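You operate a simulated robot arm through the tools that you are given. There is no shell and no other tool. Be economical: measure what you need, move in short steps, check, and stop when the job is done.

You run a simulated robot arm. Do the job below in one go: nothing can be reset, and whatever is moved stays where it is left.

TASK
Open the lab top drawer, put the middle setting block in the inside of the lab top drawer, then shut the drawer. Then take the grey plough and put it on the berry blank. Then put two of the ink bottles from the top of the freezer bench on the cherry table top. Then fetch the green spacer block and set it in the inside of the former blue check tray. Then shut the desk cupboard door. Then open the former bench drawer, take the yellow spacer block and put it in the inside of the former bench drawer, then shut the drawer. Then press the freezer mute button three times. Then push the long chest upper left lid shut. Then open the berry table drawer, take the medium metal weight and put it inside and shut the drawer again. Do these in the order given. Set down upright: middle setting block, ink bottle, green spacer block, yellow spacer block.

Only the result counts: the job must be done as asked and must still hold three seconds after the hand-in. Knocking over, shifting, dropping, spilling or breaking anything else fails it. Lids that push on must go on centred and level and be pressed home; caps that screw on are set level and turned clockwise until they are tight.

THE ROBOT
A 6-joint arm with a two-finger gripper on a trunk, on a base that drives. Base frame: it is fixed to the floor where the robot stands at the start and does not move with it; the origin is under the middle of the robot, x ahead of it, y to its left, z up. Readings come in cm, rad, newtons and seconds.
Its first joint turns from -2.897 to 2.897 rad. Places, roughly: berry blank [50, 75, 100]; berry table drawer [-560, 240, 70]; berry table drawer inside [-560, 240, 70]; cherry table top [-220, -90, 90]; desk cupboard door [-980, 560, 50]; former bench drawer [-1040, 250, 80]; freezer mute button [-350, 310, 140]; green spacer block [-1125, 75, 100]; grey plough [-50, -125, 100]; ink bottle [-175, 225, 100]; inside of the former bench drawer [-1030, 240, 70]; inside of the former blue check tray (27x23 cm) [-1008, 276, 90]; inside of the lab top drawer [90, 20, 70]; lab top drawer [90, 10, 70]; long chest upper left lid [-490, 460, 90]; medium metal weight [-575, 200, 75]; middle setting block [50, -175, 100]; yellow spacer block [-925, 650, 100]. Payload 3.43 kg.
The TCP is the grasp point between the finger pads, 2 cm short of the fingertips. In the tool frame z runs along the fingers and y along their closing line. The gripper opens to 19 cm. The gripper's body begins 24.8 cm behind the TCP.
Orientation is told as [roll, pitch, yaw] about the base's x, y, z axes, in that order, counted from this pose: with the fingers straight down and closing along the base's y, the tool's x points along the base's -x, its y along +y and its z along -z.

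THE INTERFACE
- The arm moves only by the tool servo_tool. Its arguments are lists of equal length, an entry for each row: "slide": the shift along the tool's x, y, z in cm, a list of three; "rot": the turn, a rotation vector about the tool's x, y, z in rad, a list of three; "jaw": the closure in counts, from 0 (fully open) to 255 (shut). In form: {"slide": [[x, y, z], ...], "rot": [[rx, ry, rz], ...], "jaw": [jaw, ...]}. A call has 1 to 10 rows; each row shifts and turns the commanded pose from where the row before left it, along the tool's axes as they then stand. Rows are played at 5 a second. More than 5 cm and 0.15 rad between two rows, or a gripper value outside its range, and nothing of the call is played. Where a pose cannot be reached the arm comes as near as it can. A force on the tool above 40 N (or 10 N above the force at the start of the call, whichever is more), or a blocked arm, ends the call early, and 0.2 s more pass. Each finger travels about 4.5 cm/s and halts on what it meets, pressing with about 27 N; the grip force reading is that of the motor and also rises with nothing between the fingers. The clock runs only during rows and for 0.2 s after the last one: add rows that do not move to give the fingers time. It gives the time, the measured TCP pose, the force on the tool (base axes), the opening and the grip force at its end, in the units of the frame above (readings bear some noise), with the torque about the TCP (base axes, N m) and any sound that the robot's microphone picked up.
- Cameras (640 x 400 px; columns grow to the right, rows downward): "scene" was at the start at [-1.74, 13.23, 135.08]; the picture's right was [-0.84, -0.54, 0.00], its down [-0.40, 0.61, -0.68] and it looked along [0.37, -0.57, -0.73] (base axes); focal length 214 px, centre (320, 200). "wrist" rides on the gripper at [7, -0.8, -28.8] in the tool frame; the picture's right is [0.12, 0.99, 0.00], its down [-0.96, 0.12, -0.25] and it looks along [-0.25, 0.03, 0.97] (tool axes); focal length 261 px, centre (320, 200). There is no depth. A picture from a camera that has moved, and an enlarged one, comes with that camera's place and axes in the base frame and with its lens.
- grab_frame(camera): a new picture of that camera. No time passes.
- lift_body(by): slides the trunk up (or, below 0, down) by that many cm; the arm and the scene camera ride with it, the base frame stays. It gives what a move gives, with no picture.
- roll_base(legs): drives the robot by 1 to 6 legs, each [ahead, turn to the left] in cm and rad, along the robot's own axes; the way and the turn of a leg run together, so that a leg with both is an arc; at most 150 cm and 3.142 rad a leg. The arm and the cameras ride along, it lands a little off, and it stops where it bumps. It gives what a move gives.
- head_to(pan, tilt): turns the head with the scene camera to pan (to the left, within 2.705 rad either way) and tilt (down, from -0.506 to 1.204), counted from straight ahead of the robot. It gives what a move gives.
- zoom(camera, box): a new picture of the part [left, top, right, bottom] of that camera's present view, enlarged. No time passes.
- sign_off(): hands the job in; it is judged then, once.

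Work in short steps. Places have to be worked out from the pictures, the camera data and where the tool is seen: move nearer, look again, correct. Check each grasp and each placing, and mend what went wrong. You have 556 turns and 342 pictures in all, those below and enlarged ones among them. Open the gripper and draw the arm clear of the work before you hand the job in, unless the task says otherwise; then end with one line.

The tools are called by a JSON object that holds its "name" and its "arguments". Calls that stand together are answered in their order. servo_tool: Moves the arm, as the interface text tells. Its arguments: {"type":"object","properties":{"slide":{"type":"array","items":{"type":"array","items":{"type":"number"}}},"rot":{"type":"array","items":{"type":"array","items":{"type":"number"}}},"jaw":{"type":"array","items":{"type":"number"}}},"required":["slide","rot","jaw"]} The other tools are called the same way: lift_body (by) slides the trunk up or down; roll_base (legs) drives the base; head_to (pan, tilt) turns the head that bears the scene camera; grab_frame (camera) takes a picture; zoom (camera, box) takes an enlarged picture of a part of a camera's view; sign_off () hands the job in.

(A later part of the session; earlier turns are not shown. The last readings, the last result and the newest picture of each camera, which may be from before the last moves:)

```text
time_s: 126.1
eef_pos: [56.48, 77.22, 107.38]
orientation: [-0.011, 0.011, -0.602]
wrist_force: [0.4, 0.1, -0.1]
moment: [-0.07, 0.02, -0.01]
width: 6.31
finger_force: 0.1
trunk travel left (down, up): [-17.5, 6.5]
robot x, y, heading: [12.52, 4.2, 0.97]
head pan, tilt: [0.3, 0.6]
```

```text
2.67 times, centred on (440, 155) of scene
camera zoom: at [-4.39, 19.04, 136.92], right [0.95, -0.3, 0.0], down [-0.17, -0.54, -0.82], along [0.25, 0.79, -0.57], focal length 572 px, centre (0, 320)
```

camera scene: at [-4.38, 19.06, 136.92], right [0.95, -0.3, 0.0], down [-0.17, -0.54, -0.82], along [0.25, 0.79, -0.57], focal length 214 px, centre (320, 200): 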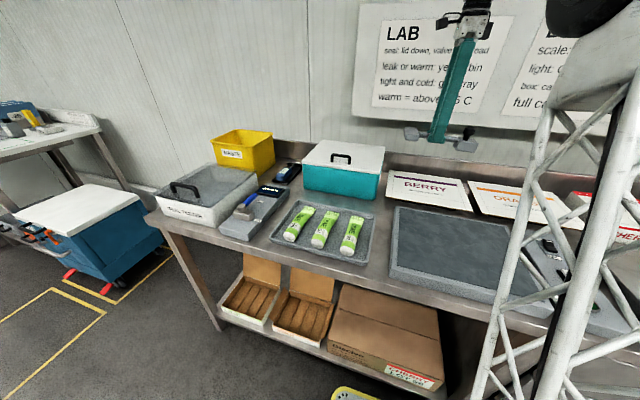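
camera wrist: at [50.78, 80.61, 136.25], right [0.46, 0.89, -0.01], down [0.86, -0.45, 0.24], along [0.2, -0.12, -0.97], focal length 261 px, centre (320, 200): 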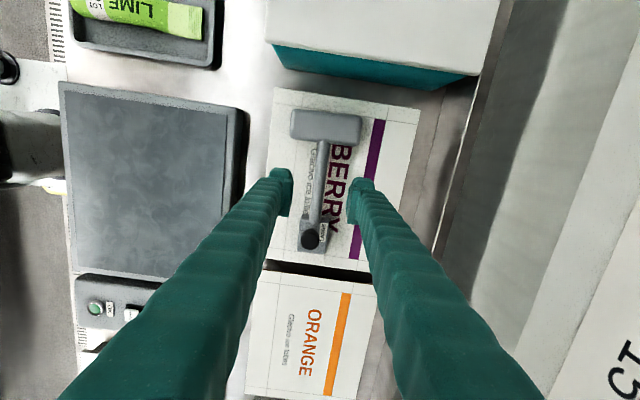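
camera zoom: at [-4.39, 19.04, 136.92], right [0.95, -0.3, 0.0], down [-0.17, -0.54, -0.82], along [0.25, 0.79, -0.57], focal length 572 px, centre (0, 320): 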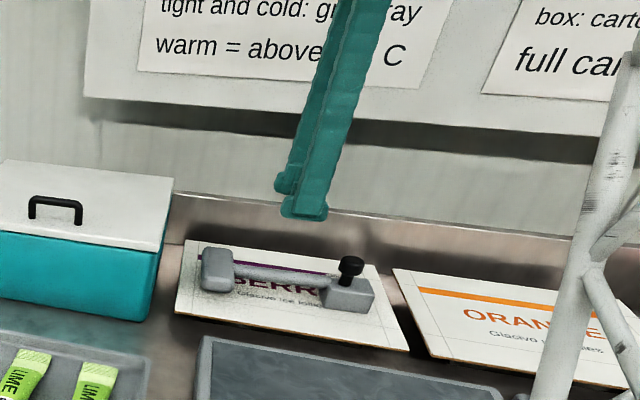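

Plough sits on the blank. Raise the arm, back away from the bench and look toward the freezer bench.

{"name": "servo_tool", "arguments": {"slide": [[0, 0, -4.5], [0, 0, -4.5], [0, 0, -4.5], [0, 0, -4.5]], "rot": [[0, 0, 0], [0, 0, 0], [0, 0, 0], [0, 0, 0]], "jaw": [170, 170, 170, 170]}}

{"name": "roll_base", "arguments": {"legs": [[-60, 0], [0, 1.5]]}}

{"name": "head_to", "arguments": {"pan": 0.0, "tilt": 0.35}}

{"name": "grab_frame", "arguments": {"camera": "scene"}}

```text
time_s: 127.1
eef_pos: [56.8, 77.24, 125.52]
orientation: [-0.012, 0.011, -0.6]
wrist_force: [0.0, -0.5, -0.3]
moment: [0.06, -0.02, 0.04]
width: 6.32
finger_force: 0.0
trunk travel left (down, up): [-17.5, 6.5]
robot x, y, heading: [12.87, 3.83, 0.969]
head pan, tilt: [0.3, 0.6]
```

```text
time_s: 134.3
eef_pos: [-90.44, 4.59, 125.45]
orientation: [-0.011, 0.009, 0.889]
wrist_force: [0.6, 0.0, -1.0]
moment: [-0.02, -0.02, 0.03]
width: 6.33
finger_force: 0.0
trunk travel left (down, up): [-17.5, 6.5]
robot x, y, heading: [-21.03, -45.17, 2.464]
head pan, tilt: [0.3, 0.6]
```

```text
time_s: 135.1
eef_pos: [-90.4, 4.62, 125.47]
orientation: [-0.011, 0.011, 0.891]
wrist_force: [0.2, 0.3, -0.5]
moment: [0.01, 0.01, -0.02]
width: 6.3
finger_force: 0.0
trunk travel left (down, up): [-17.5, 6.5]
robot x, y, heading: [-20.97, -45.23, 2.46]
head pan, tilt: [0.0, 0.351]
```

```text
275 pictures are left
camera scene: at [-36.3, -58.4, 139.2], right [0.63, 0.78, 0.0], down [0.27, -0.22, -0.94], along [-0.73, 0.59, -0.34], focal length 214 px, centre (320, 200)
```

scene: 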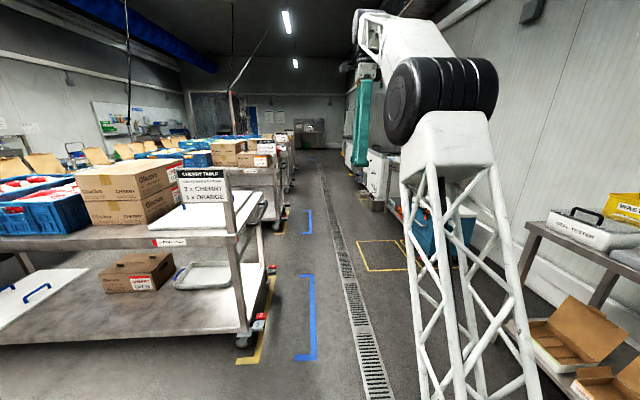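

The CHERRY TABLE trolley is at left; the freezer bench lies further ahead on the right wall. Drive up the aisle toward it, arm ahead and high.

{"name": "roll_base", "arguments": {"legs": [[0, -0.045], [110, 0]]}}

{"name": "head_to", "arguments": {"pan": -0.5, "tilt": 0.4}}

{"name": "grab_frame", "arguments": {"camera": "scene"}}

```text
time_s: 141.2
eef_pos: [-170.9, 80.4, 125.49]
orientation: [-0.01, 0.011, 0.849]
wrist_force: [0.1, -0.2, -0.2]
moment: [0.0, -0.03, -0.01]
width: 6.33
finger_force: 0.0
trunk travel left (down, up): [-17.5, 6.5]
robot x, y, heading: [-103.89, 28.05, 2.418]
head pan, tilt: [0.0, 0.351]
```

```text
time_s: 142.1
eef_pos: [-171.04, 80.54, 125.48]
orientation: [-0.011, 0.01, 0.851]
wrist_force: [-0.3, -0.5, -0.6]
moment: [0.0, -0.01, 0.0]
width: 6.31
finger_force: 0.0
trunk travel left (down, up): [-17.5, 6.5]
robot x, y, heading: [-103.71, 28.42, 2.42]
head pan, tilt: [-0.499, 0.4]
```

```text
274 pictures are left
camera scene: at [-115.6, 17.97, 138.75], right [0.94, 0.34, 0.0], down [0.13, -0.37, -0.92], along [-0.32, 0.87, -0.39], focal length 214 px, centre (320, 200)
```

scene: 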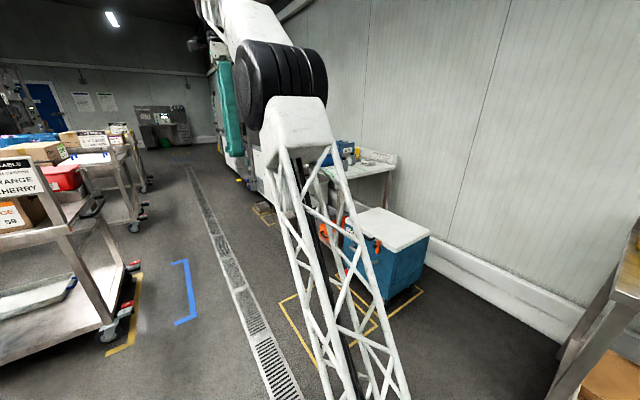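

Keep on along the aisle another 90 cm and look at the freezer bench.

{"name": "roll_base", "arguments": {"legs": [[90, 0]]}}

{"name": "head_to", "arguments": {"pan": -1.0, "tilt": 0.5}}

{"name": "grab_frame", "arguments": {"camera": "scene"}}

```text
time_s: 146.8
eef_pos: [-238.1, 139.64, 125.39]
orientation: [-0.011, 0.011, 0.849]
wrist_force: [-0.4, 0.2, 0.7]
moment: [0.01, -0.01, -0.01]
width: 6.34
finger_force: 0.1
trunk travel left (down, up): [-17.5, 6.5]
robot x, y, heading: [-170.75, 86.82, 2.414]
head pan, tilt: [-0.499, 0.4]
```

```text
time_s: 147.7
eef_pos: [-238.18, 139.58, 125.39]
orientation: [-0.012, 0.01, 0.849]
wrist_force: [0.1, 0.0, 0.1]
moment: [-0.02, 0.02, 0.0]
width: 6.31
finger_force: 0.0
trunk travel left (down, up): [-17.5, 6.5]
robot x, y, heading: [-170.72, 87.65, 2.421]
head pan, tilt: [-1.0, 0.499]
```

```text
273 pictures are left
camera scene: at [-178.26, 77.45, 137.84], right [0.99, -0.15, 0.0], down [-0.07, -0.47, -0.88], along [0.13, 0.87, -0.48], focal length 214 px, centre (320, 200)
```

scene: 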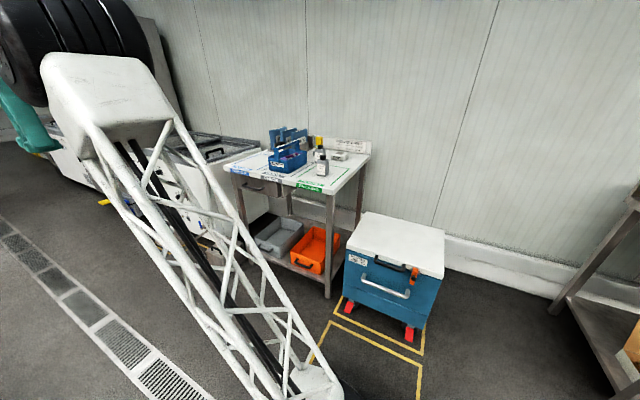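

{"name": "zoom", "arguments": {"camera": "scene", "box": [210, 110, 410, 230]}}

```text
3.20 times, centred on (310, 170) of scene
camera zoom: at [-178.26, 77.45, 137.84], right [0.99, -0.15, 0.0], down [-0.07, -0.47, -0.88], along [0.13, 0.87, -0.48], focal length 686 px, centre (352, 296)
```

zoom: 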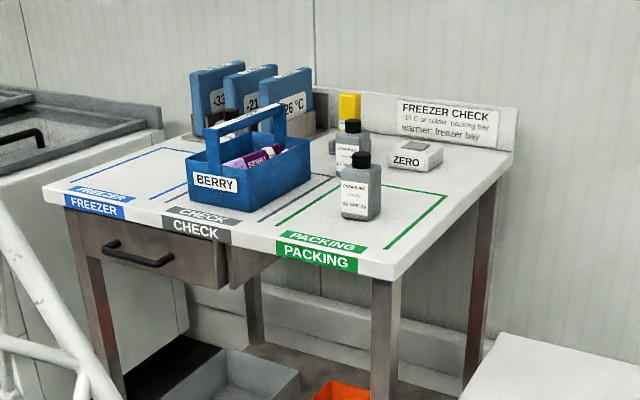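

Two ink bottles stand in the PACKING square near (-159,195) and (-158,221). Drive to face the freezer bench.

{"name": "roll_base", "arguments": {"legs": [[0, -0.41], [62, 0], [0, -1.08]]}}

{"name": "grab_frame", "arguments": {"camera": "wrist"}}

{"name": "head_to", "arguments": {"pan": 0.0, "tilt": 0.6}}

{"name": "grab_frame", "arguments": {"camera": "scene"}}

```text
time_s: 155.4
eef_pos: [-149.96, 214.53, 125.44]
orientation: [-0.011, 0.01, -0.648]
wrist_force: [0.7, -0.7, 0.1]
moment: [-0.01, -0.02, 0.04]
width: 6.36
finger_force: 0.1
trunk travel left (down, up): [-17.5, 6.5]
robot x, y, heading: [-197.27, 143.44, 0.925]
head pan, tilt: [-1.0, 0.499]
```

```text
271 pictures are left
camera wrist: at [-155.61, 218.18, 154.31], right [0.5, 0.86, -0.01], down [0.84, -0.49, 0.24], along [0.2, -0.13, -0.97], focal length 261 px, centre (320, 200)
```

wrist: 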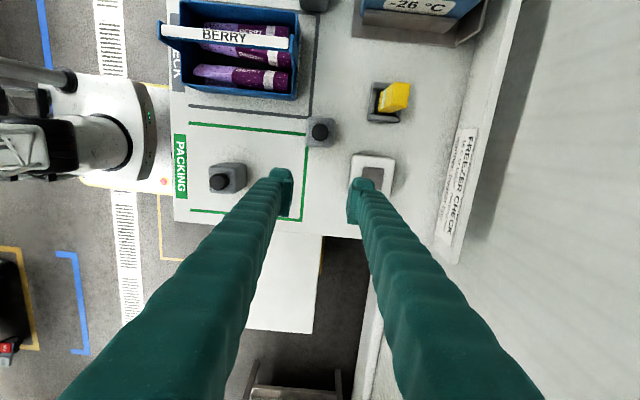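

```text
time_s: 156.7
eef_pos: [-150.12, 214.46, 125.33]
orientation: [-0.01, 0.012, -0.649]
wrist_force: [0.8, -0.4, 0.0]
moment: [0.0, 0.0, 0.01]
width: 6.31
finger_force: 0.1
trunk travel left (down, up): [-17.5, 6.5]
robot x, y, heading: [-197.14, 143.85, 0.924]
head pan, tilt: [0.0, 0.6]
```

```text
270 pictures are left
camera scene: at [-211.58, 158.02, 136.93], right [0.8, -0.61, 0.0], down [-0.34, -0.45, -0.83], along [0.5, 0.66, -0.56], focal length 214 px, centre (320, 200)
```

scene: 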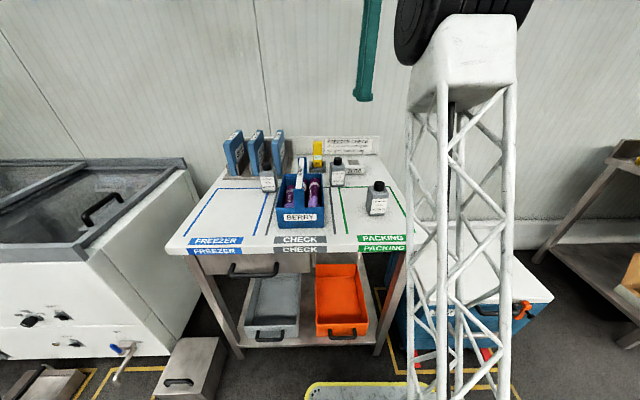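

Three bottles exist; I take the two right-hand ones. Zoom on them for shape and alignment.

{"name": "zoom", "arguments": {"camera": "wrist", "box": [170, 90, 410, 240]}}

{"name": "zoom", "arguments": {"camera": "scene", "box": [240, 120, 420, 240]}}

```text
2.67 times, centred on (290, 165) of wrist
camera zoom: at [-155.6, 218.18, 154.31], right [0.5, 0.86, -0.01], down [0.84, -0.49, 0.24], along [0.2, -0.13, -0.97], focal length 695 px, centre (400, 293)
```

zoom: 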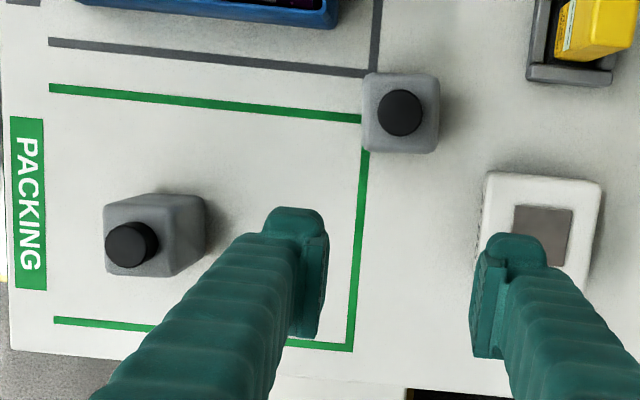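

```text
3.33 times, centred on (330, 180) of scene
camera zoom: at [-211.58, 158.02, 136.93], right [0.8, -0.61, 0.0], down [-0.34, -0.45, -0.83], along [0.5, 0.66, -0.56], focal length 715 px, centre (287, 267)
```

zoom: 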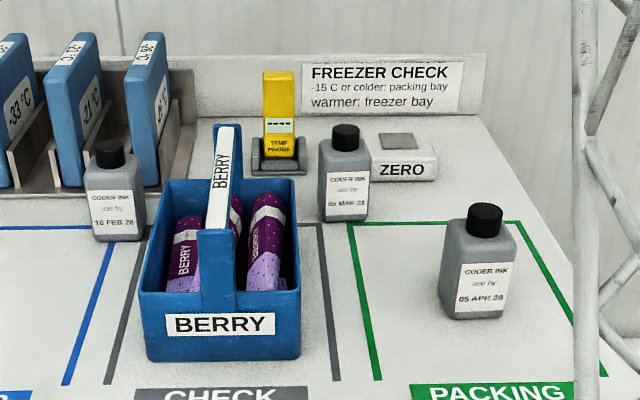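

Bottles are about 6 cm square, aligned with the bench; present closing line suits. Move above the front bottle (-158.2,195.7) with jaws at about 10 cm.

{"name": "servo_tool", "arguments": {"slide": [[-1, -4, 0], [-1, -4, 0], [-1, -4, 0], [-1, -4, 0], [-0.9, -3.9, 0], [0, 0, 4], [0, 0, 4], [0, 0, 4], [0, 0, 0]], "rot": [[0, 0, 0], [0, 0, 0], [0, 0, 0], [0, 0, 0], [0, 0, 0], [0, 0, 0], [0, 0, 0], [0, 0, 0], [0, 0, 0]], "jaw": [120, 120, 120, 120, 120, 120, 120, 120, 120]}}

{"name": "grab_frame", "arguments": {"camera": "wrist"}}

```text
time_s: 158.7
eef_pos: [-158.18, 195.69, 113.62]
orientation: [-0.012, 0.01, -0.647]
wrist_force: [-0.2, 0.4, -0.4]
moment: [-0.01, 0.02, 0.03]
width: 10.06
finger_force: 0.1
trunk travel left (down, up): [-17.5, 6.5]
robot x, y, heading: [-197.48, 143.64, 0.92]
head pan, tilt: [0.0, 0.6]
```

```text
267 pictures are left
camera wrist: at [-163.82, 199.29, 142.37], right [0.5, 0.86, -0.01], down [0.84, -0.49, 0.24], along [0.2, -0.13, -0.97], focal length 261 px, centre (320, 200)
```

wrist: 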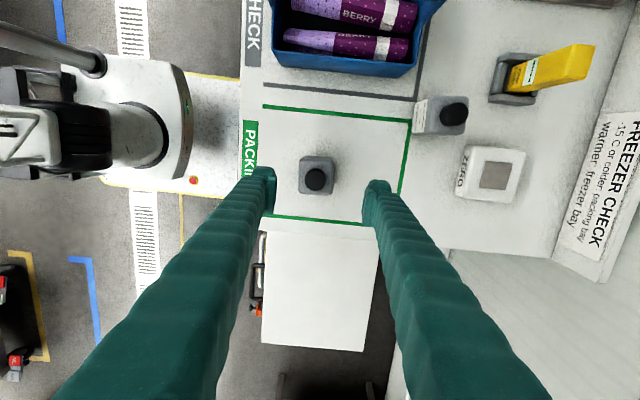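

Bottle centred within 1 cm. Descend around its body.

{"name": "servo_tool", "arguments": {"slide": [[-0.2, -0.6, 4], [0, 0, 4.5], [0, 0, 4.5], [0, 0, 4.5], [0, 0, 0]], "rot": [[0, 0, 0], [0, 0, 0], [0, 0, 0], [0, 0, 0], [0, 0, 0]], "jaw": [120, 120, 120, 120, 120]}}

{"name": "grab_frame", "arguments": {"camera": "wrist"}}

```text
time_s: 159.8
eef_pos: [-158.88, 195.01, 96.04]
orientation: [-0.01, 0.01, -0.648]
wrist_force: [0.6, -0.4, -0.8]
moment: [-0.02, -0.03, 0.01]
width: 10.03
finger_force: 0.0
trunk travel left (down, up): [-17.5, 6.5]
robot x, y, heading: [-197.02, 143.61, 0.923]
head pan, tilt: [0.0, 0.6]
```

```text
266 pictures are left
camera wrist: at [-164.39, 198.72, 124.97], right [0.5, 0.86, -0.01], down [0.84, -0.49, 0.24], along [0.2, -0.13, -0.97], focal length 261 px, centre (320, 200)
```

wrist: 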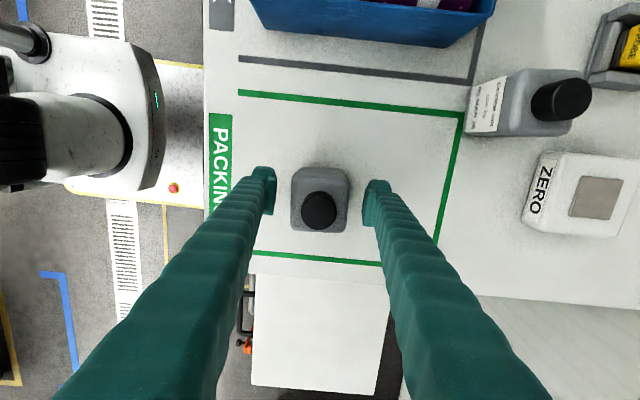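

Centred. One cm lower, then close.

{"name": "servo_tool", "arguments": {"slide": [[0, 0, 1], [0, 0, 0], [0, 0, 0], [0, 0, 0], [0, 0, 0], [0, 0, 0]], "rot": [[0, 0, 0], [0, 0, 0], [0, 0, 0], [0, 0, 0], [0, 0, 0], [0, 0, 0]], "jaw": [120, 180, 255, 255, 255, 255]}}

{"name": "servo_tool", "arguments": {"slide": [[0, 0, -2], [0, 0, -4], [0, 0, -4.5], [0, 0, -4.5], [0, 0, -4.5], [0, 0, 0]], "rot": [[0, 0, 0], [0, 0, 0], [0, 0, 0], [0, 0, 0], [0, 0, 0], [0, 0, 0]], "jaw": [255, 255, 255, 255, 255, 255]}}

{"name": "grab_frame", "arguments": {"camera": "wrist"}}

```text
time_s: 161.2
eef_pos: [-158.69, 195.13, 95.18]
orientation: [-0.009, 0.012, -0.647]
wrist_force: [0.4, 0.1, -0.3]
moment: [0.14, -0.03, -0.05]
width: 6.0
finger_force: 27.1
trunk travel left (down, up): [-17.5, 6.5]
robot x, y, heading: [-197.55, 143.62, 0.924]
head pan, tilt: [0.0, 0.6]
```

```text
time_s: 162.7
eef_pos: [-158.52, 195.09, 114.73]
orientation: [-0.011, 0.009, -0.647]
wrist_force: [-0.4, 0.2, -3.3]
moment: [0.04, 0.02, -0.02]
width: 5.97
finger_force: 26.7
trunk travel left (down, up): [-17.5, 6.5]
robot x, y, heading: [-197.36, 143.84, 0.917]
head pan, tilt: [0.0, 0.6]
```

```text
265 pictures are left
camera wrist: at [-164.03, 198.78, 143.67], right [0.5, 0.86, -0.01], down [0.84, -0.49, 0.24], along [0.2, -0.13, -0.97], focal length 261 px, centre (320, 200)
```

wrist: 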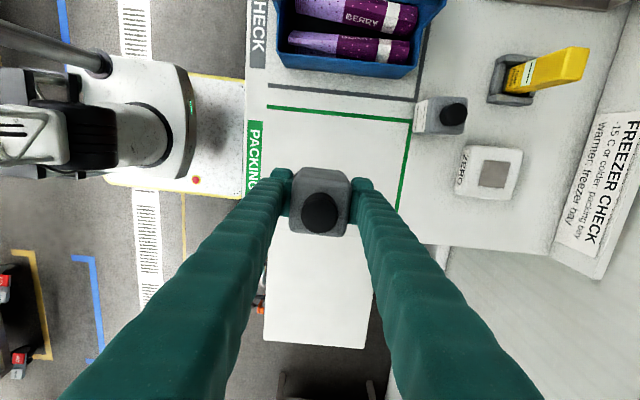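

Bottle held (6 cm, 0.3 kg). Back off and drive down the aisle toward the cherry table, arm along the aisle.

{"name": "roll_base", "arguments": {"legs": [[-30, 0], [0, -1.737], [115, 0]]}}

{"name": "head_to", "arguments": {"pan": -1.3, "tilt": 0.5}}

{"name": "grab_frame", "arguments": {"camera": "scene"}}

```text
time_s: 174.6
eef_pos: [-89.45, -8.64, 114.75]
orientation: [-0.012, 0.012, -2.359]
wrist_force: [-0.6, 0.2, -3.5]
moment: [-0.01, -0.03, 0.0]
width: 6.02
finger_force: 27.6
trunk travel left (down, up): [-17.5, 6.5]
robot x, y, heading: [-134.95, 37.29, -0.788]
head pan, tilt: [0.0, 0.6]
```

```text
time_s: 176.0
eef_pos: [-89.51, -8.6, 114.81]
orientation: [-0.012, 0.01, -2.36]
wrist_force: [-1.0, 0.8, -3.4]
moment: [-0.02, -0.02, -0.01]
width: 6.02
finger_force: 26.5
trunk travel left (down, up): [-17.5, 6.5]
robot x, y, heading: [-135.35, 37.21, -0.79]
head pan, tilt: [-1.3, 0.499]
```

```text
264 pictures are left
camera scene: at [-129.68, 47.59, 137.84], right [-0.87, 0.5, 0.0], down [0.24, 0.42, -0.88], along [-0.44, -0.76, -0.48], focal length 214 px, centre (320, 200)
```

scene: 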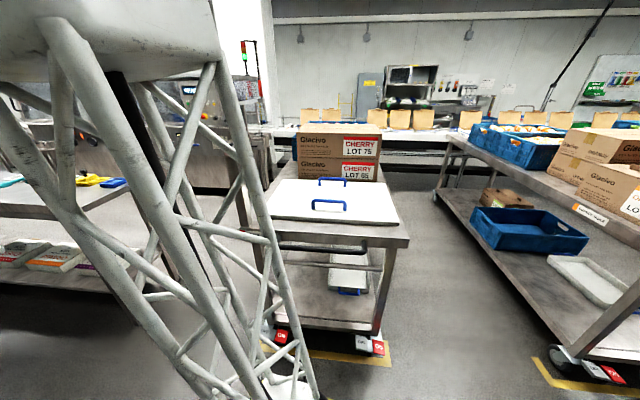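

{"name": "zoom", "arguments": {"camera": "scene", "box": [180, 100, 460, 290]}}

```text
2.11 times, centred on (320, 195) of scene
camera zoom: at [-129.68, 47.59, 137.84], right [-0.87, 0.5, 0.0], down [0.24, 0.42, -0.88], along [-0.44, -0.76, -0.48], focal length 452 px, centre (320, 210)
```

zoom: 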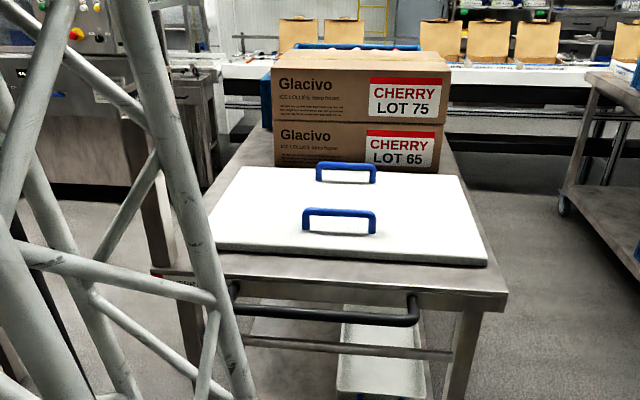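

The near end is mostly covered by a white board with handles; free steel strips lie around it. Raise the bottle and swing the wrist camera over the table end to see.

{"name": "servo_tool", "arguments": {"slide": [[0, 0, -4], [0, 0, -4], [0, 0, -4], [0, 0, -4], [0, 0, 0]], "rot": [[0, 0, 0], [0, 0, 0], [0, 0, 0], [0, 0, 0], [0, 0, 0]], "jaw": [255, 255, 255, 255, 255]}}

{"name": "roll_base", "arguments": {"legs": [[0, -1.1]]}}

{"name": "grab_frame", "arguments": {"camera": "wrist"}}

{"name": "head_to", "arguments": {"pan": 0.2, "tilt": 0.5}}

{"name": "grab_frame", "arguments": {"camera": "scene"}}

```text
time_s: 177.2
eef_pos: [-89.45, -8.91, 130.68]
orientation: [-0.011, 0.01, -2.359]
wrist_force: [-0.4, -1.3, -3.3]
moment: [-0.01, 0.02, 0.0]
width: 6.04
finger_force: 27.1
trunk travel left (down, up): [-17.5, 6.5]
robot x, y, heading: [-134.95, 37.32, -0.789]
head pan, tilt: [-1.3, 0.499]
```

```text
time_s: 180.5
eef_pos: [-154.55, -24.52, 130.7]
orientation: [-0.01, 0.01, 2.838]
wrist_force: [-0.7, -1.0, -2.9]
moment: [0.01, 0.0, -0.02]
width: 5.99
finger_force: 27.3
trunk travel left (down, up): [-17.5, 6.5]
robot x, y, heading: [-134.8, 36.79, -1.874]
head pan, tilt: [-1.3, 0.499]
```

```text
262 pictures are left
camera wrist: at [-147.86, -26.07, 159.59], right [-0.18, -0.98, -0.01], down [-0.96, 0.18, 0.24], along [-0.23, 0.05, -0.97], focal length 261 px, centre (320, 200)
```

wrist: 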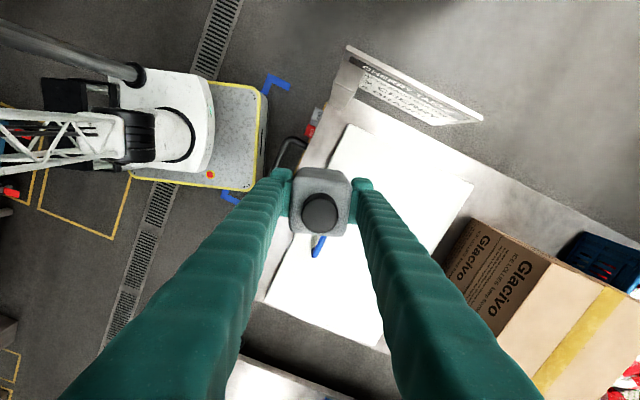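

```text
time_s: 182.1
eef_pos: [-154.52, -24.57, 130.73]
orientation: [-0.011, 0.011, 2.838]
wrist_force: [0.8, -0.8, -2.5]
moment: [0.04, 0.04, 0.02]
width: 6.01
finger_force: 27.3
trunk travel left (down, up): [-17.5, 6.5]
robot x, y, heading: [-134.68, 37.24, -1.875]
head pan, tilt: [0.201, 0.499]
```

```text
261 pictures are left
camera scene: at [-115.27, 27.93, 137.84], right [-0.99, 0.11, 0.0], down [0.05, 0.48, -0.88], along [-0.09, -0.87, -0.48], focal length 214 px, centre (320, 200)
```

scene: 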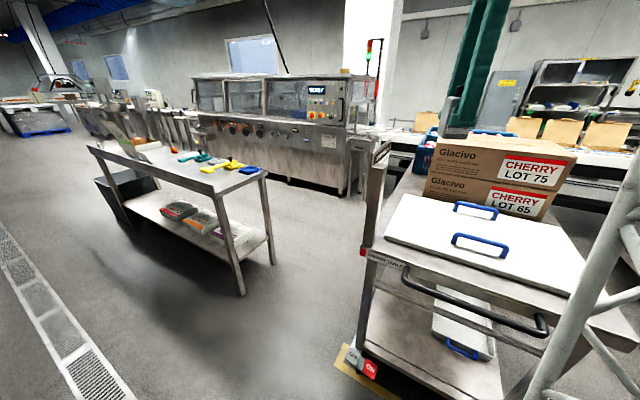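

{"name": "zoom", "arguments": {"camera": "wrist", "box": [260, 30, 600, 270]}}

```text
1.67 times, centred on (430, 150) of wrist
camera zoom: at [-147.86, -26.08, 159.59], right [-0.18, -0.98, -0.01], down [-0.96, 0.18, 0.24], along [-0.23, 0.05, -0.97], focal length 434 px, centre (137, 283)
```

zoom: 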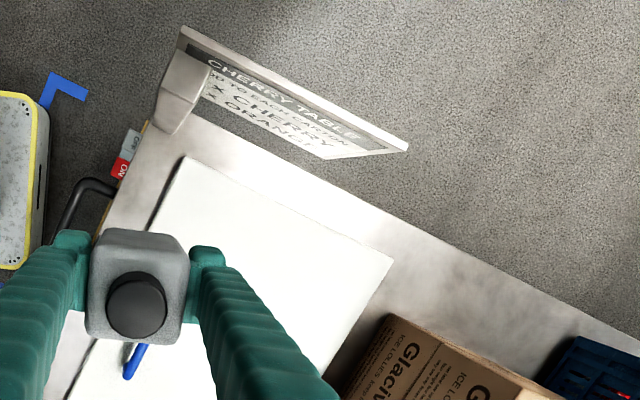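

Beside the boxes there is a free steel strip about 14 cm wide along the table's lab-side edge (near (-175,-73)). I'll drive round into the gap between this table and the machine bench to reach it.

{"name": "roll_base", "arguments": {"legs": [[0, 1.264], [80, 0], [0, -1.57]]}}

{"name": "head_to", "arguments": {"pan": 0.0, "tilt": 0.6}}

{"name": "grab_frame", "arguments": {"camera": "scene"}}

```text
time_s: 193.7
eef_pos: [-107.89, -61.31, 130.79]
orientation: [-0.011, 0.011, 2.516]
wrist_force: [0.6, 0.3, -3.2]
moment: [0.01, 0.02, -0.01]
width: 6.01
finger_force: 27.6
trunk travel left (down, up): [-17.5, 6.5]
robot x, y, heading: [-69.8, -8.68, -2.2]
head pan, tilt: [0.201, 0.499]
```

```text
time_s: 194.4
eef_pos: [-107.91, -61.12, 130.75]
orientation: [-0.011, 0.009, 2.515]
wrist_force: [-0.2, -0.1, -4.2]
moment: [0.0, 0.01, 0.0]
width: 5.99
finger_force: 26.6
trunk travel left (down, up): [-17.5, 6.5]
robot x, y, heading: [-69.64, -8.89, -2.194]
head pan, tilt: [0.0, 0.6]
```

```text
259 pictures are left
camera scene: at [-55.5, -22.67, 136.93], right [-0.81, 0.59, 0.0], down [0.33, 0.46, -0.83], along [-0.48, -0.67, -0.56], focal length 214 px, centre (320, 200)
```

scene: 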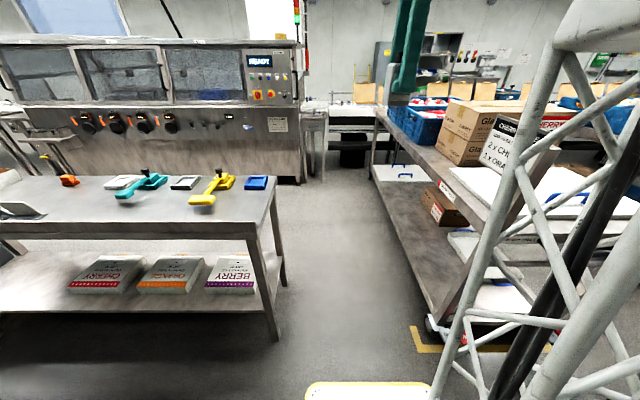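

The gap is clear. Drive in 46 cm.

{"name": "roll_base", "arguments": {"legs": [[46, 0]]}}

{"name": "head_to", "arguments": {"pan": -0.7, "tilt": 0.6}}

{"name": "grab_frame", "arguments": {"camera": "scene"}}

{"name": "grab_frame", "arguments": {"camera": "wrist"}}

```text
time_s: 197.2
eef_pos: [-134.88, -98.36, 130.68]
orientation: [-0.011, 0.009, 2.517]
wrist_force: [0.6, 0.3, -3.1]
moment: [0.02, 0.02, -0.01]
width: 6.0
finger_force: 26.7
trunk travel left (down, up): [-17.5, 6.5]
robot x, y, heading: [-96.85, -45.78, -2.195]
head pan, tilt: [0.0, 0.6]
```

```text
time_s: 198.3
eef_pos: [-134.74, -98.32, 130.7]
orientation: [-0.012, 0.01, 2.518]
wrist_force: [0.8, 0.1, -3.0]
moment: [-0.01, -0.01, -0.01]
width: 6.0
finger_force: 27.2
trunk travel left (down, up): [-17.5, 6.5]
robot x, y, heading: [-96.7, -45.73, -2.2]
head pan, tilt: [-0.7, 0.6]
```

```text
258 pictures are left
camera scene: at [-85.75, -54.72, 136.93], right [-0.24, 0.97, 0.0], down [0.55, 0.14, -0.83], along [-0.8, -0.2, -0.56], focal length 214 px, centre (320, 200)
```

scene: 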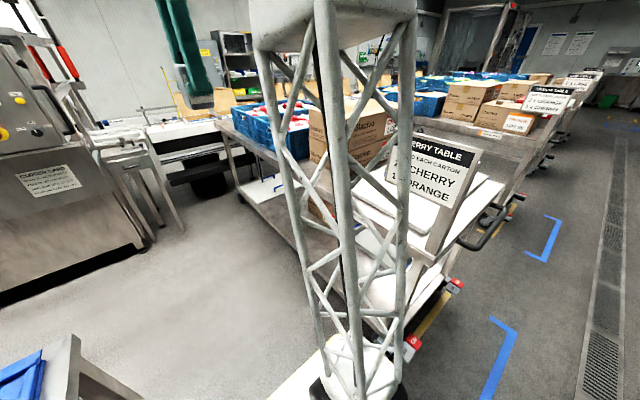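

```text
257 pictures are left
camera wrist: at [-128.9, -101.76, 159.58], right [-0.48, -0.87, -0.01], down [-0.85, 0.47, 0.24], along [-0.2, 0.12, -0.97], focal length 261 px, centre (320, 200)
```

wrist: 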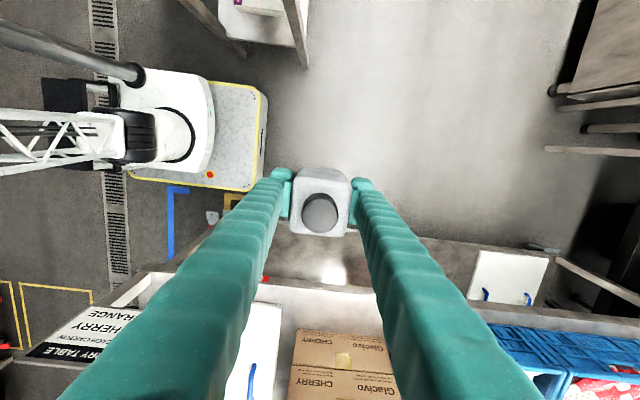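

The strip's centre is near lat line through (-177,-81), with room for both bottles. Move the bottle over (-177.5,-80.8).

{"name": "servo_tool", "arguments": {"slide": [[-4.49, 1.08, 0], [-4.49, 1.08, 0], [-4.49, 1.08, 0], [-4.49, 1.08, 0], [-4.49, 1.08, 0], [-4.49, 1.08, 0], [-4.49, 1.08, 0], [-4.49, 1.08, 0], [-4.49, 1.08, 0], [-4.49, 1.08, 0]], "rot": [[0, 0, 0], [0, 0, 0], [0, 0, 0], [0, 0, 0], [0, 0, 0], [0, 0, 0], [0, 0, 0], [0, 0, 0], [0, 0, 0], [0, 0, 0]], "jaw": [255, 255, 255, 255, 255, 255, 255, 255, 255, 255]}}

{"name": "grab_frame", "arguments": {"camera": "wrist"}}

```text
time_s: 200.5
eef_pos: [-175.24, -79.75, 125.22]
orientation: [-0.007, 0.01, 2.517]
wrist_force: [0.6, -0.5, -1.9]
moment: [0.11, 0.18, -0.01]
width: 6.01
finger_force: 26.7
out of reach, approached as far as the arm can: row 6, 7, 8, 9, 10
trunk travel left (down, up): [-17.5, 6.5]
robot x, y, heading: [-96.84, -45.56, -2.201]
head pan, tilt: [-0.7, 0.6]
```

```text
256 pictures are left
camera wrist: at [-169.17, -83.19, 154.04], right [-0.48, -0.87, 0.0], down [-0.85, 0.47, 0.24], along [-0.21, 0.12, -0.97], focal length 261 px, centre (320, 200)
```

wrist: 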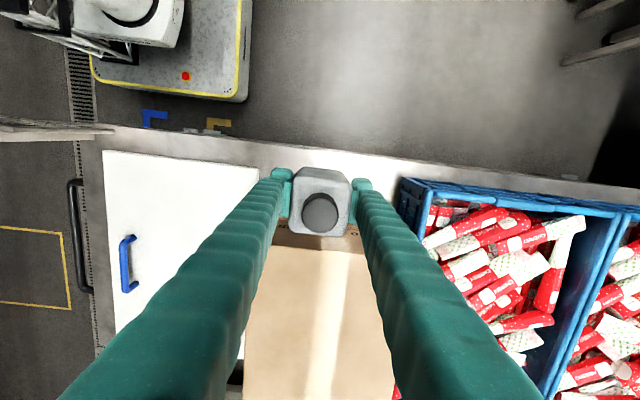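

Near position; at lower height the reach is better. Descend with a 2.3 cm shift toward the strip's middle.

{"name": "servo_tool", "arguments": {"slide": [[0, 0, 4.5], [-0.8, 0, 4.5], [-0.8, 0, 4.5], [-0.7, 0, 4.5], [0, 0, 4.5], [0, 0, 0]], "rot": [[0, 0, 0], [0, 0, 0], [0, 0, 0], [0, 0, 0], [0, 0, 0], [0, 0, 0]], "jaw": [255, 255, 255, 255, 255, 255]}}

{"name": "grab_frame", "arguments": {"camera": "wrist"}}

{"name": "grab_frame", "arguments": {"camera": "scene"}}

```text
time_s: 201.9
eef_pos: [-176.73, -78.25, 102.59]
orientation: [-0.01, 0.01, 2.518]
wrist_force: [-0.3, 0.1, -3.3]
moment: [0.02, -0.03, 0.0]
width: 5.99
finger_force: 27.3
trunk travel left (down, up): [-17.5, 6.5]
robot x, y, heading: [-96.74, -45.83, -2.196]
head pan, tilt: [-0.7, 0.6]
```

```text
255 pictures are left
camera wrist: at [-170.88, -81.74, 131.42], right [-0.48, -0.87, -0.01], down [-0.85, 0.47, 0.24], along [-0.2, 0.12, -0.97], focal length 261 px, centre (320, 200)
```

wrist: 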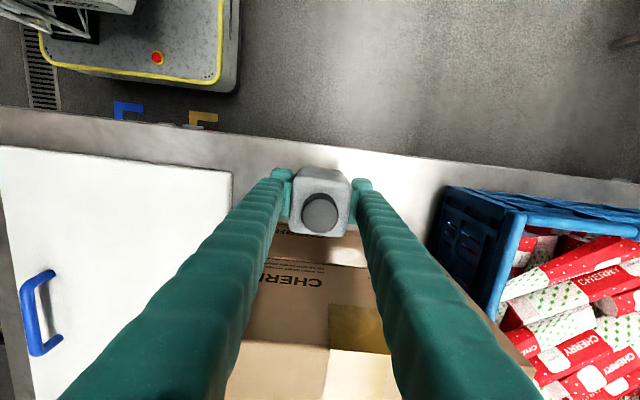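

```text
254 pictures are left
camera scene: at [-85.79, -54.7, 136.93], right [-0.24, 0.97, 0.0], down [0.55, 0.14, -0.82], along [-0.8, -0.2, -0.57], focal length 214 px, centre (320, 200)
```

scene: 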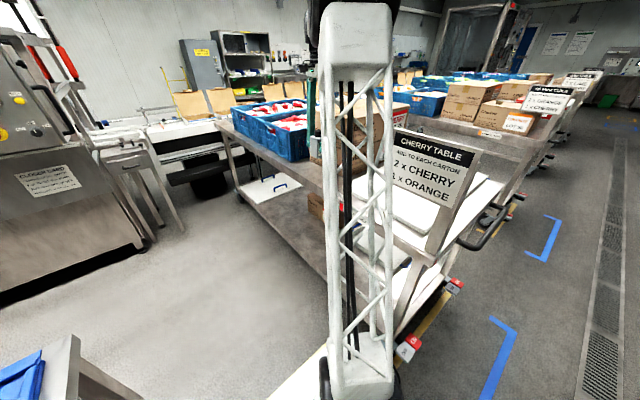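

Well placed between table edge and boxes. Lower until contact.

{"name": "servo_tool", "arguments": {"slide": [[0, 0, 3], [0, 0, 3], [0, 0, 1], [0, 0, 0.5], [0, 0, 0.5], [0, 0, 0.4], [0, 0, 0.4], [0, 0, 0.4], [0, 0, 0.4]], "rot": [[0, 0, 0], [0, 0, 0], [0, 0, 0], [0, 0, 0], [0, 0, 0], [0, 0, 0], [0, 0, 0], [0, 0, 0], [0, 0, 0]], "jaw": [255, 255, 255, 255, 255, 255, 255, 255, 255]}}

```text
time_s: 203.9
eef_pos: [-176.57, -78.23, 93.04]
orientation: [-0.012, 0.011, 2.518]
wrist_force: [-0.1, -0.5, -3.2]
moment: [-0.03, 0.03, -0.02]
width: 6.0
finger_force: 27.1
trunk travel left (down, up): [-17.5, 6.5]
robot x, y, heading: [-96.82, -45.9, -2.197]
head pan, tilt: [-0.7, 0.6]
```

No contact yet at z 93; keep going in small steps.

{"name": "servo_tool", "arguments": {"slide": [[0, 0, 0.4], [0, 0, 0.4], [0, 0, 0.4], [0, 0, 0.4], [0, 0, 0.4], [0, 0, 0.4], [0, 0, 0.4], [0, 0, 0.4], [0, 0, 0.4], [0, 0, 0.4]], "rot": [[0, 0, 0], [0, 0, 0], [0, 0, 0], [0, 0, 0], [0, 0, 0], [0, 0, 0], [0, 0, 0], [0, 0, 0], [0, 0, 0], [0, 0, 0]], "jaw": [255, 255, 255, 255, 255, 255, 255, 255, 255, 255]}}

```text
time_s: 206.1
eef_pos: [-176.55, -78.23, 89.2]
orientation: [-0.009, 0.012, 2.516]
wrist_force: [-2.3, -0.1, 24.1]
moment: [-0.34, 0.08, -0.03]
width: 6.01
finger_force: 27.0
trunk travel left (down, up): [-17.5, 6.5]
robot x, y, heading: [-96.34, -45.71, -2.196]
head pan, tilt: [-0.7, 0.6]
```

Contact at z≈89.3. Relieve, open, rise, and check.

{"name": "servo_tool", "arguments": {"slide": [[0, 0, -0.25], [0, 0, 0], [0, 0, 0], [0, 0, 0], [0, 0, -4], [0, 0, -4.5], [0, 0, -4.5], [0, 0, -4.5], [0, 0, -4.5]], "rot": [[0, 0, 0], [0, 0, 0], [0, 0, 0], [0, 0, 0], [0, 0, 0], [0, 0, 0], [0, 0, 0], [0, 0, 0], [0, 0, 0]], "jaw": [255, 160, 125, 125, 125, 125, 125, 125, 125]}}

{"name": "grab_frame", "arguments": {"camera": "wrist"}}

```text
time_s: 208.1
eef_pos: [-176.79, -78.46, 111.37]
orientation: [-0.013, 0.013, 2.517]
wrist_force: [-0.2, -0.2, 0.0]
moment: [0.02, -0.02, 0.01]
width: 9.69
finger_force: 0.0
trunk travel left (down, up): [-17.5, 6.5]
robot x, y, heading: [-96.84, -45.62, -2.2]
head pan, tilt: [-0.7, 0.6]
```

```text
253 pictures are left
camera wrist: at [-170.95, -81.86, 140.24], right [-0.48, -0.87, -0.01], down [-0.85, 0.47, 0.23], along [-0.2, 0.12, -0.97], focal length 261 px, centre (320, 200)
```

wrist: 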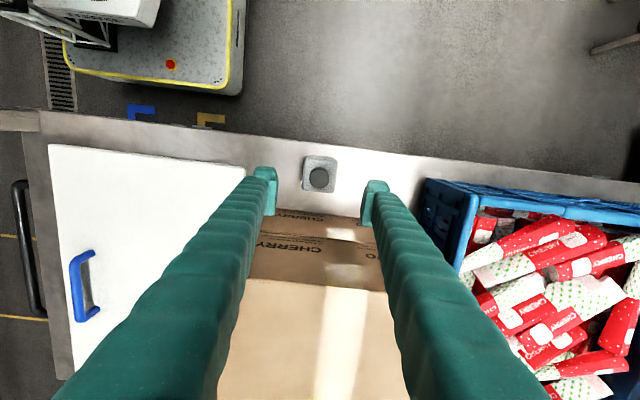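

Bottle one stands upright. Raise, retract and return to the freezer bench for the second bottle.

{"name": "servo_tool", "arguments": {"slide": [[0, 0, -4.5], [0, 0, -4.5], [3, -1, -2], [4.4, -1.2, -2], [4.4, -1.2, 0], [4.4, -1.2, 0], [4.4, -1.2, 0], [4.4, -1.2, 0], [4.4, -1.2, 0], [4.4, -1.2, 0]], "rot": [[0, 0, 0], [0, 0, 0], [0, 0, 0], [0, 0, 0], [0, 0, 0], [0, 0, 0], [0, 0, 0], [0, 0, 0], [0, 0, 0], [0, 0, 0]], "jaw": [125, 125, 125, 125, 125, 125, 125, 125, 125, 125]}}

{"name": "roll_base", "arguments": {"legs": [[-46, 0], [0, -1.816], [99, 0], [99, 0], [0, -1.35]]}}

{"name": "grab_frame", "arguments": {"camera": "wrist"}}

```text
time_s: 210.3
eef_pos: [-144.07, -90.65, 124.8]
orientation: [-0.011, 0.013, 2.515]
wrist_force: [-1.3, -0.1, -0.3]
moment: [-0.07, -0.17, -0.01]
width: 9.69
finger_force: 0.0
trunk travel left (down, up): [-17.5, 6.5]
robot x, y, heading: [-96.98, -45.93, -2.195]
head pan, tilt: [-0.7, 0.6]
```

```text
time_s: 230.6
eef_pos: [-148.39, 186.76, 124.85]
orientation: [-0.012, 0.011, -0.65]
wrist_force: [0.2, 0.0, -0.3]
moment: [-0.01, -0.01, -0.03]
width: 9.67
finger_force: 0.0
trunk travel left (down, up): [-17.5, 6.5]
robot x, y, heading: [-197.04, 143.42, 0.919]
head pan, tilt: [-0.7, 0.6]
```

```text
252 pictures are left
camera wrist: at [-154.08, 190.47, 153.68], right [0.51, 0.86, -0.01], down [0.84, -0.49, 0.24], along [0.2, -0.13, -0.97], focal length 261 px, centre (320, 200)
```

wrist: 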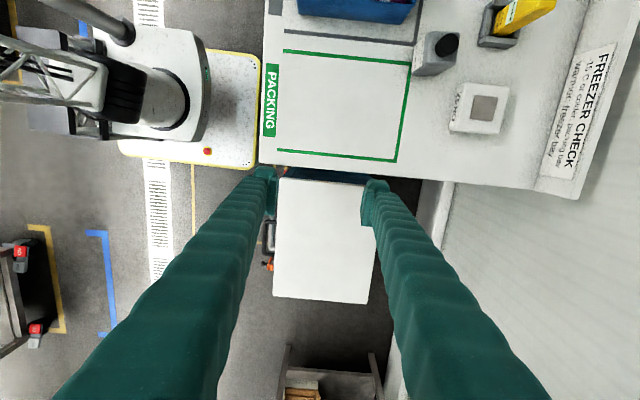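

Back at the bench. Bottle B's cap is at (-156.7,218). Move above it.

{"name": "servo_tool", "arguments": {"slide": [[3.63, 2.84, 0], [3.63, 2.84, 0], [3.63, 2.84, 0], [3.63, 2.84, 0], [3.63, 2.84, 0], [3.63, 2.84, 0], [3.63, 2.84, 0], [0, 0, 4], [0, 0, 4], [0, 0, 3]], "rot": [[0, 0, 0], [0, 0, 0], [0, 0, 0], [0, 0, 0], [0, 0, 0], [0, 0, 0], [0, 0, 0], [0, 0, 0], [0, 0, 0], [0, 0, 0]], "jaw": [125, 125, 125, 125, 125, 125, 125, 125, 125, 125]}}

{"name": "grab_frame", "arguments": {"camera": "wrist"}}

```text
time_s: 232.8
eef_pos: [-156.94, 218.04, 113.84]
orientation: [-0.01, 0.01, -0.649]
wrist_force: [0.5, 0.5, 0.0]
moment: [0.04, -0.01, -0.04]
width: 9.72
finger_force: 0.1
trunk travel left (down, up): [-17.5, 6.5]
robot x, y, heading: [-197.2, 143.13, 0.919]
head pan, tilt: [-0.7, 0.6]
```

```text
251 pictures are left
camera wrist: at [-162.53, 221.74, 142.72], right [0.51, 0.86, -0.01], down [0.84, -0.49, 0.24], along [0.2, -0.13, -0.97], focal length 261 px, centre (320, 200)
```

wrist: 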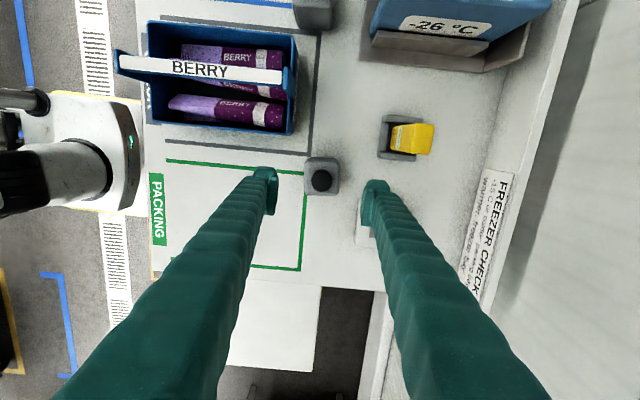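

Centred; neighbours are clear. Descend and grip.

{"name": "servo_tool", "arguments": {"slide": [[0, 0, 4.5], [0, 0, 4.5], [0, 0, 4.5], [0, 0, 4.5], [0, 0, 0.7], [0, 0, 0], [0, 0, 0], [0, 0, 0], [0, 0, 0], [0, 0, 0]], "rot": [[0, 0, 0], [0, 0, 0], [0, 0, 0], [0, 0, 0], [0, 0, 0], [0, 0, 0], [0, 0, 0], [0, 0, 0], [0, 0, 0], [0, 0, 0]], "jaw": [125, 125, 125, 125, 125, 180, 255, 255, 255, 255]}}

{"name": "grab_frame", "arguments": {"camera": "wrist"}}

```text
time_s: 235.0
eef_pos: [-157.17, 217.81, 95.27]
orientation: [-0.011, 0.01, -0.648]
wrist_force: [0.8, -0.1, 0.3]
moment: [0.03, -0.09, 0.01]
width: 5.99
finger_force: 27.3
trunk travel left (down, up): [-17.5, 6.5]
robot x, y, heading: [-197.0, 143.09, 0.918]
head pan, tilt: [-0.7, 0.6]
```

```text
250 pictures are left
camera wrist: at [-162.73, 221.57, 124.14], right [0.51, 0.86, -0.01], down [0.84, -0.49, 0.24], along [0.2, -0.13, -0.97], focal length 261 px, centre (320, 200)
```

wrist: 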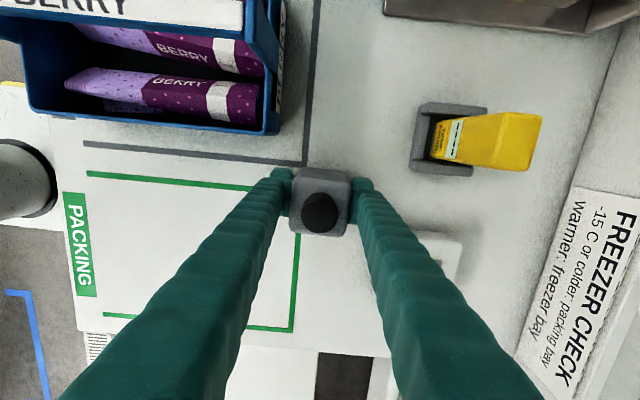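

Gripped. Lift and retract to a carrying pose straight ahead.

{"name": "servo_tool", "arguments": {"slide": [[0, 0, -3], [0, 0, -4.5], [0, 0, -4.5], [0, 0, -4.5], [0, 0, -4.5], [0, 0, -4.5], [-2.7, -3.7, -1], [-2.7, -3.7, -1], [-2.7, -3.7, -1], [-2.7, -3.7, -1]], "rot": [[0, 0, 0], [0, 0, 0], [0, 0, 0], [0, 0, 0], [0, 0, 0], [0, 0, 0], [0, 0, 0], [0, 0, 0], [0, 0, 0], [0, 0, 0]], "jaw": [255, 255, 255, 255, 255, 255, 255, 255, 255, 255]}}

{"name": "roll_base", "arguments": {"legs": [[0, -1.792], [99, 0], [99, 0], [0, -1.324]]}}

{"name": "grab_frame", "arguments": {"camera": "wrist"}}

```text
time_s: 237.2
eef_pos: [-156.99, 199.71, 124.68]
orientation: [-0.012, 0.01, -0.652]
wrist_force: [0.6, 1.5, -4.7]
moment: [-0.22, 0.06, 0.0]
width: 5.98
finger_force: 27.0
trunk travel left (down, up): [-17.5, 6.5]
robot x, y, heading: [-196.89, 143.23, 0.919]
head pan, tilt: [-0.7, 0.6]
```

```text
time_s: 255.1
eef_pos: [-103.76, -65.2, 124.75]
orientation: [-0.011, 0.011, 2.536]
wrist_force: [0.1, -0.5, -3.7]
moment: [0.01, 0.01, -0.01]
width: 5.99
finger_force: 27.0
trunk travel left (down, up): [-17.5, 6.5]
robot x, y, heading: [-66.2, -7.08, -2.179]
head pan, tilt: [-0.7, 0.6]
```

```text
249 pictures are left
camera wrist: at [-97.95, -68.46, 153.59], right [-0.47, -0.88, -0.01], down [-0.86, 0.45, 0.24], along [-0.2, 0.12, -0.97], focal length 261 px, centre (320, 200)
```

wrist: 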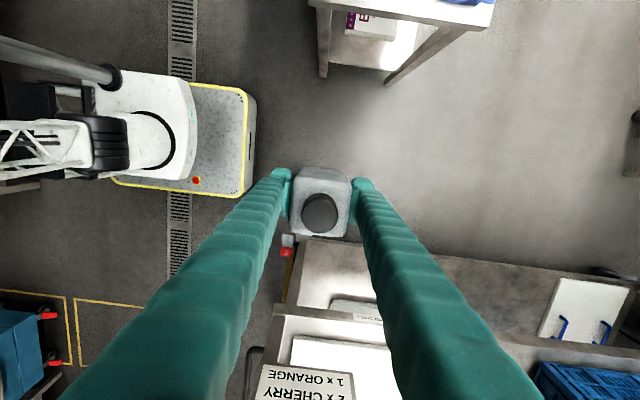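

Drive into the gap, 10 cm deeper than last time.

{"name": "roll_base", "arguments": {"legs": [[60, 0]]}}

{"name": "grab_frame", "arguments": {"camera": "wrist"}}

```text
time_s: 258.5
eef_pos: [-138.85, -114.34, 124.73]
orientation: [-0.01, 0.01, 2.531]
wrist_force: [0.0, 0.3, -2.4]
moment: [-0.06, 0.02, 0.01]
width: 5.99
finger_force: 26.7
trunk travel left (down, up): [-17.5, 6.5]
robot x, y, heading: [-101.06, -56.13, -2.178]
head pan, tilt: [-0.7, 0.6]
```

```text
248 pictures are left
camera wrist: at [-132.95, -117.72, 153.59], right [-0.47, -0.88, -0.01], down [-0.86, 0.46, 0.24], along [-0.2, 0.12, -0.97], focal length 261 px, centre (320, 200)
```

wrist: 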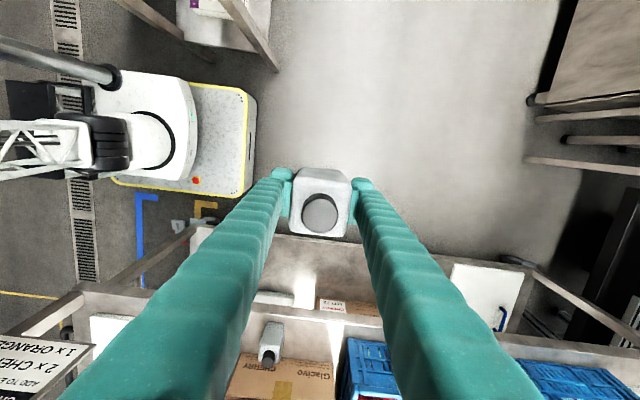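

Bottle one stands where I left it. Bring bottle two over (-183,-88), 11 cm past it, before the blue crate.

{"name": "servo_tool", "arguments": {"slide": [[-4.6, 0.4, 1.2], [-4.6, 0.4, 1.2], [-4.6, 0.4, 1.2], [-4.6, 0.4, 1.2], [-4.6, 0.4, 1.2], [-4.6, 0.4, 1.2], [-4.6, 0.4, 1.2], [-4.6, 0.4, 1.2], [-4.6, 0.4, 1.2], [-4.6, 0.1, 1.2]], "rot": [[0, 0, 0], [0, 0, 0], [0, 0, 0], [0, 0, 0], [0, 0, 0], [0, 0, 0], [0, 0, 0], [0, 0, 0], [0, 0, 0], [0, 0, 0]], "jaw": [255, 255, 255, 255, 255, 255, 255, 255, 255, 255]}}

{"name": "grab_frame", "arguments": {"camera": "wrist"}}

```text
time_s: 260.7
eef_pos: [-178.37, -90.83, 112.18]
orientation: [-0.01, 0.01, 2.529]
wrist_force: [1.5, -0.6, -2.5]
moment: [0.07, 0.16, 0.0]
width: 6.0
finger_force: 26.9
trunk travel left (down, up): [-17.5, 6.5]
robot x, y, heading: [-100.74, -56.63, -2.187]
head pan, tilt: [-0.7, 0.6]
```

```text
247 pictures are left
camera wrist: at [-172.44, -94.24, 141.06], right [-0.47, -0.88, -0.01], down [-0.86, 0.46, 0.24], along [-0.2, 0.12, -0.97], focal length 261 px, centre (320, 200)
```

wrist: 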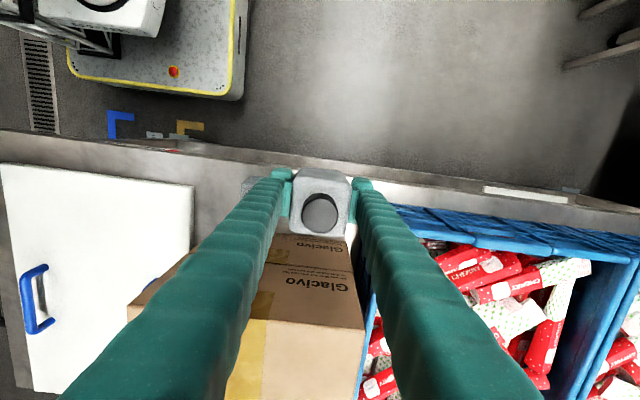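

Shift the last 5.3 cm inward and lower toward the table.

{"name": "servo_tool", "arguments": {"slide": [[-2.7, -0.2, 2], [-2.7, -0.2, 2], [0, 0, 4], [0, 0, 4], [0, 0, 0]], "rot": [[0, 0, 0], [0, 0, 0], [0, 0, 0], [0, 0, 0], [0, 0, 0]], "jaw": [255, 255, 255, 255, 255]}}

{"name": "grab_frame", "arguments": {"camera": "wrist"}}

```text
time_s: 261.9
eef_pos: [-182.53, -87.55, 100.01]
orientation: [-0.01, 0.013, 2.529]
wrist_force: [-1.1, 0.4, -3.2]
moment: [-0.01, -0.03, 0.0]
width: 6.0
finger_force: 27.3
trunk travel left (down, up): [-17.5, 6.5]
robot x, y, heading: [-101.09, -56.81, -2.185]
head pan, tilt: [-0.7, 0.6]
```

```text
246 pictures are left
camera wrist: at [-176.58, -90.85, 128.81], right [-0.47, -0.88, -0.01], down [-0.86, 0.46, 0.24], along [-0.2, 0.12, -0.97], focal length 261 px, centre (320, 200)
```

wrist: 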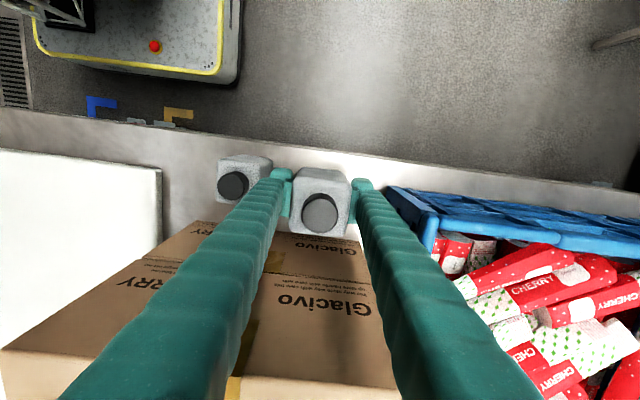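

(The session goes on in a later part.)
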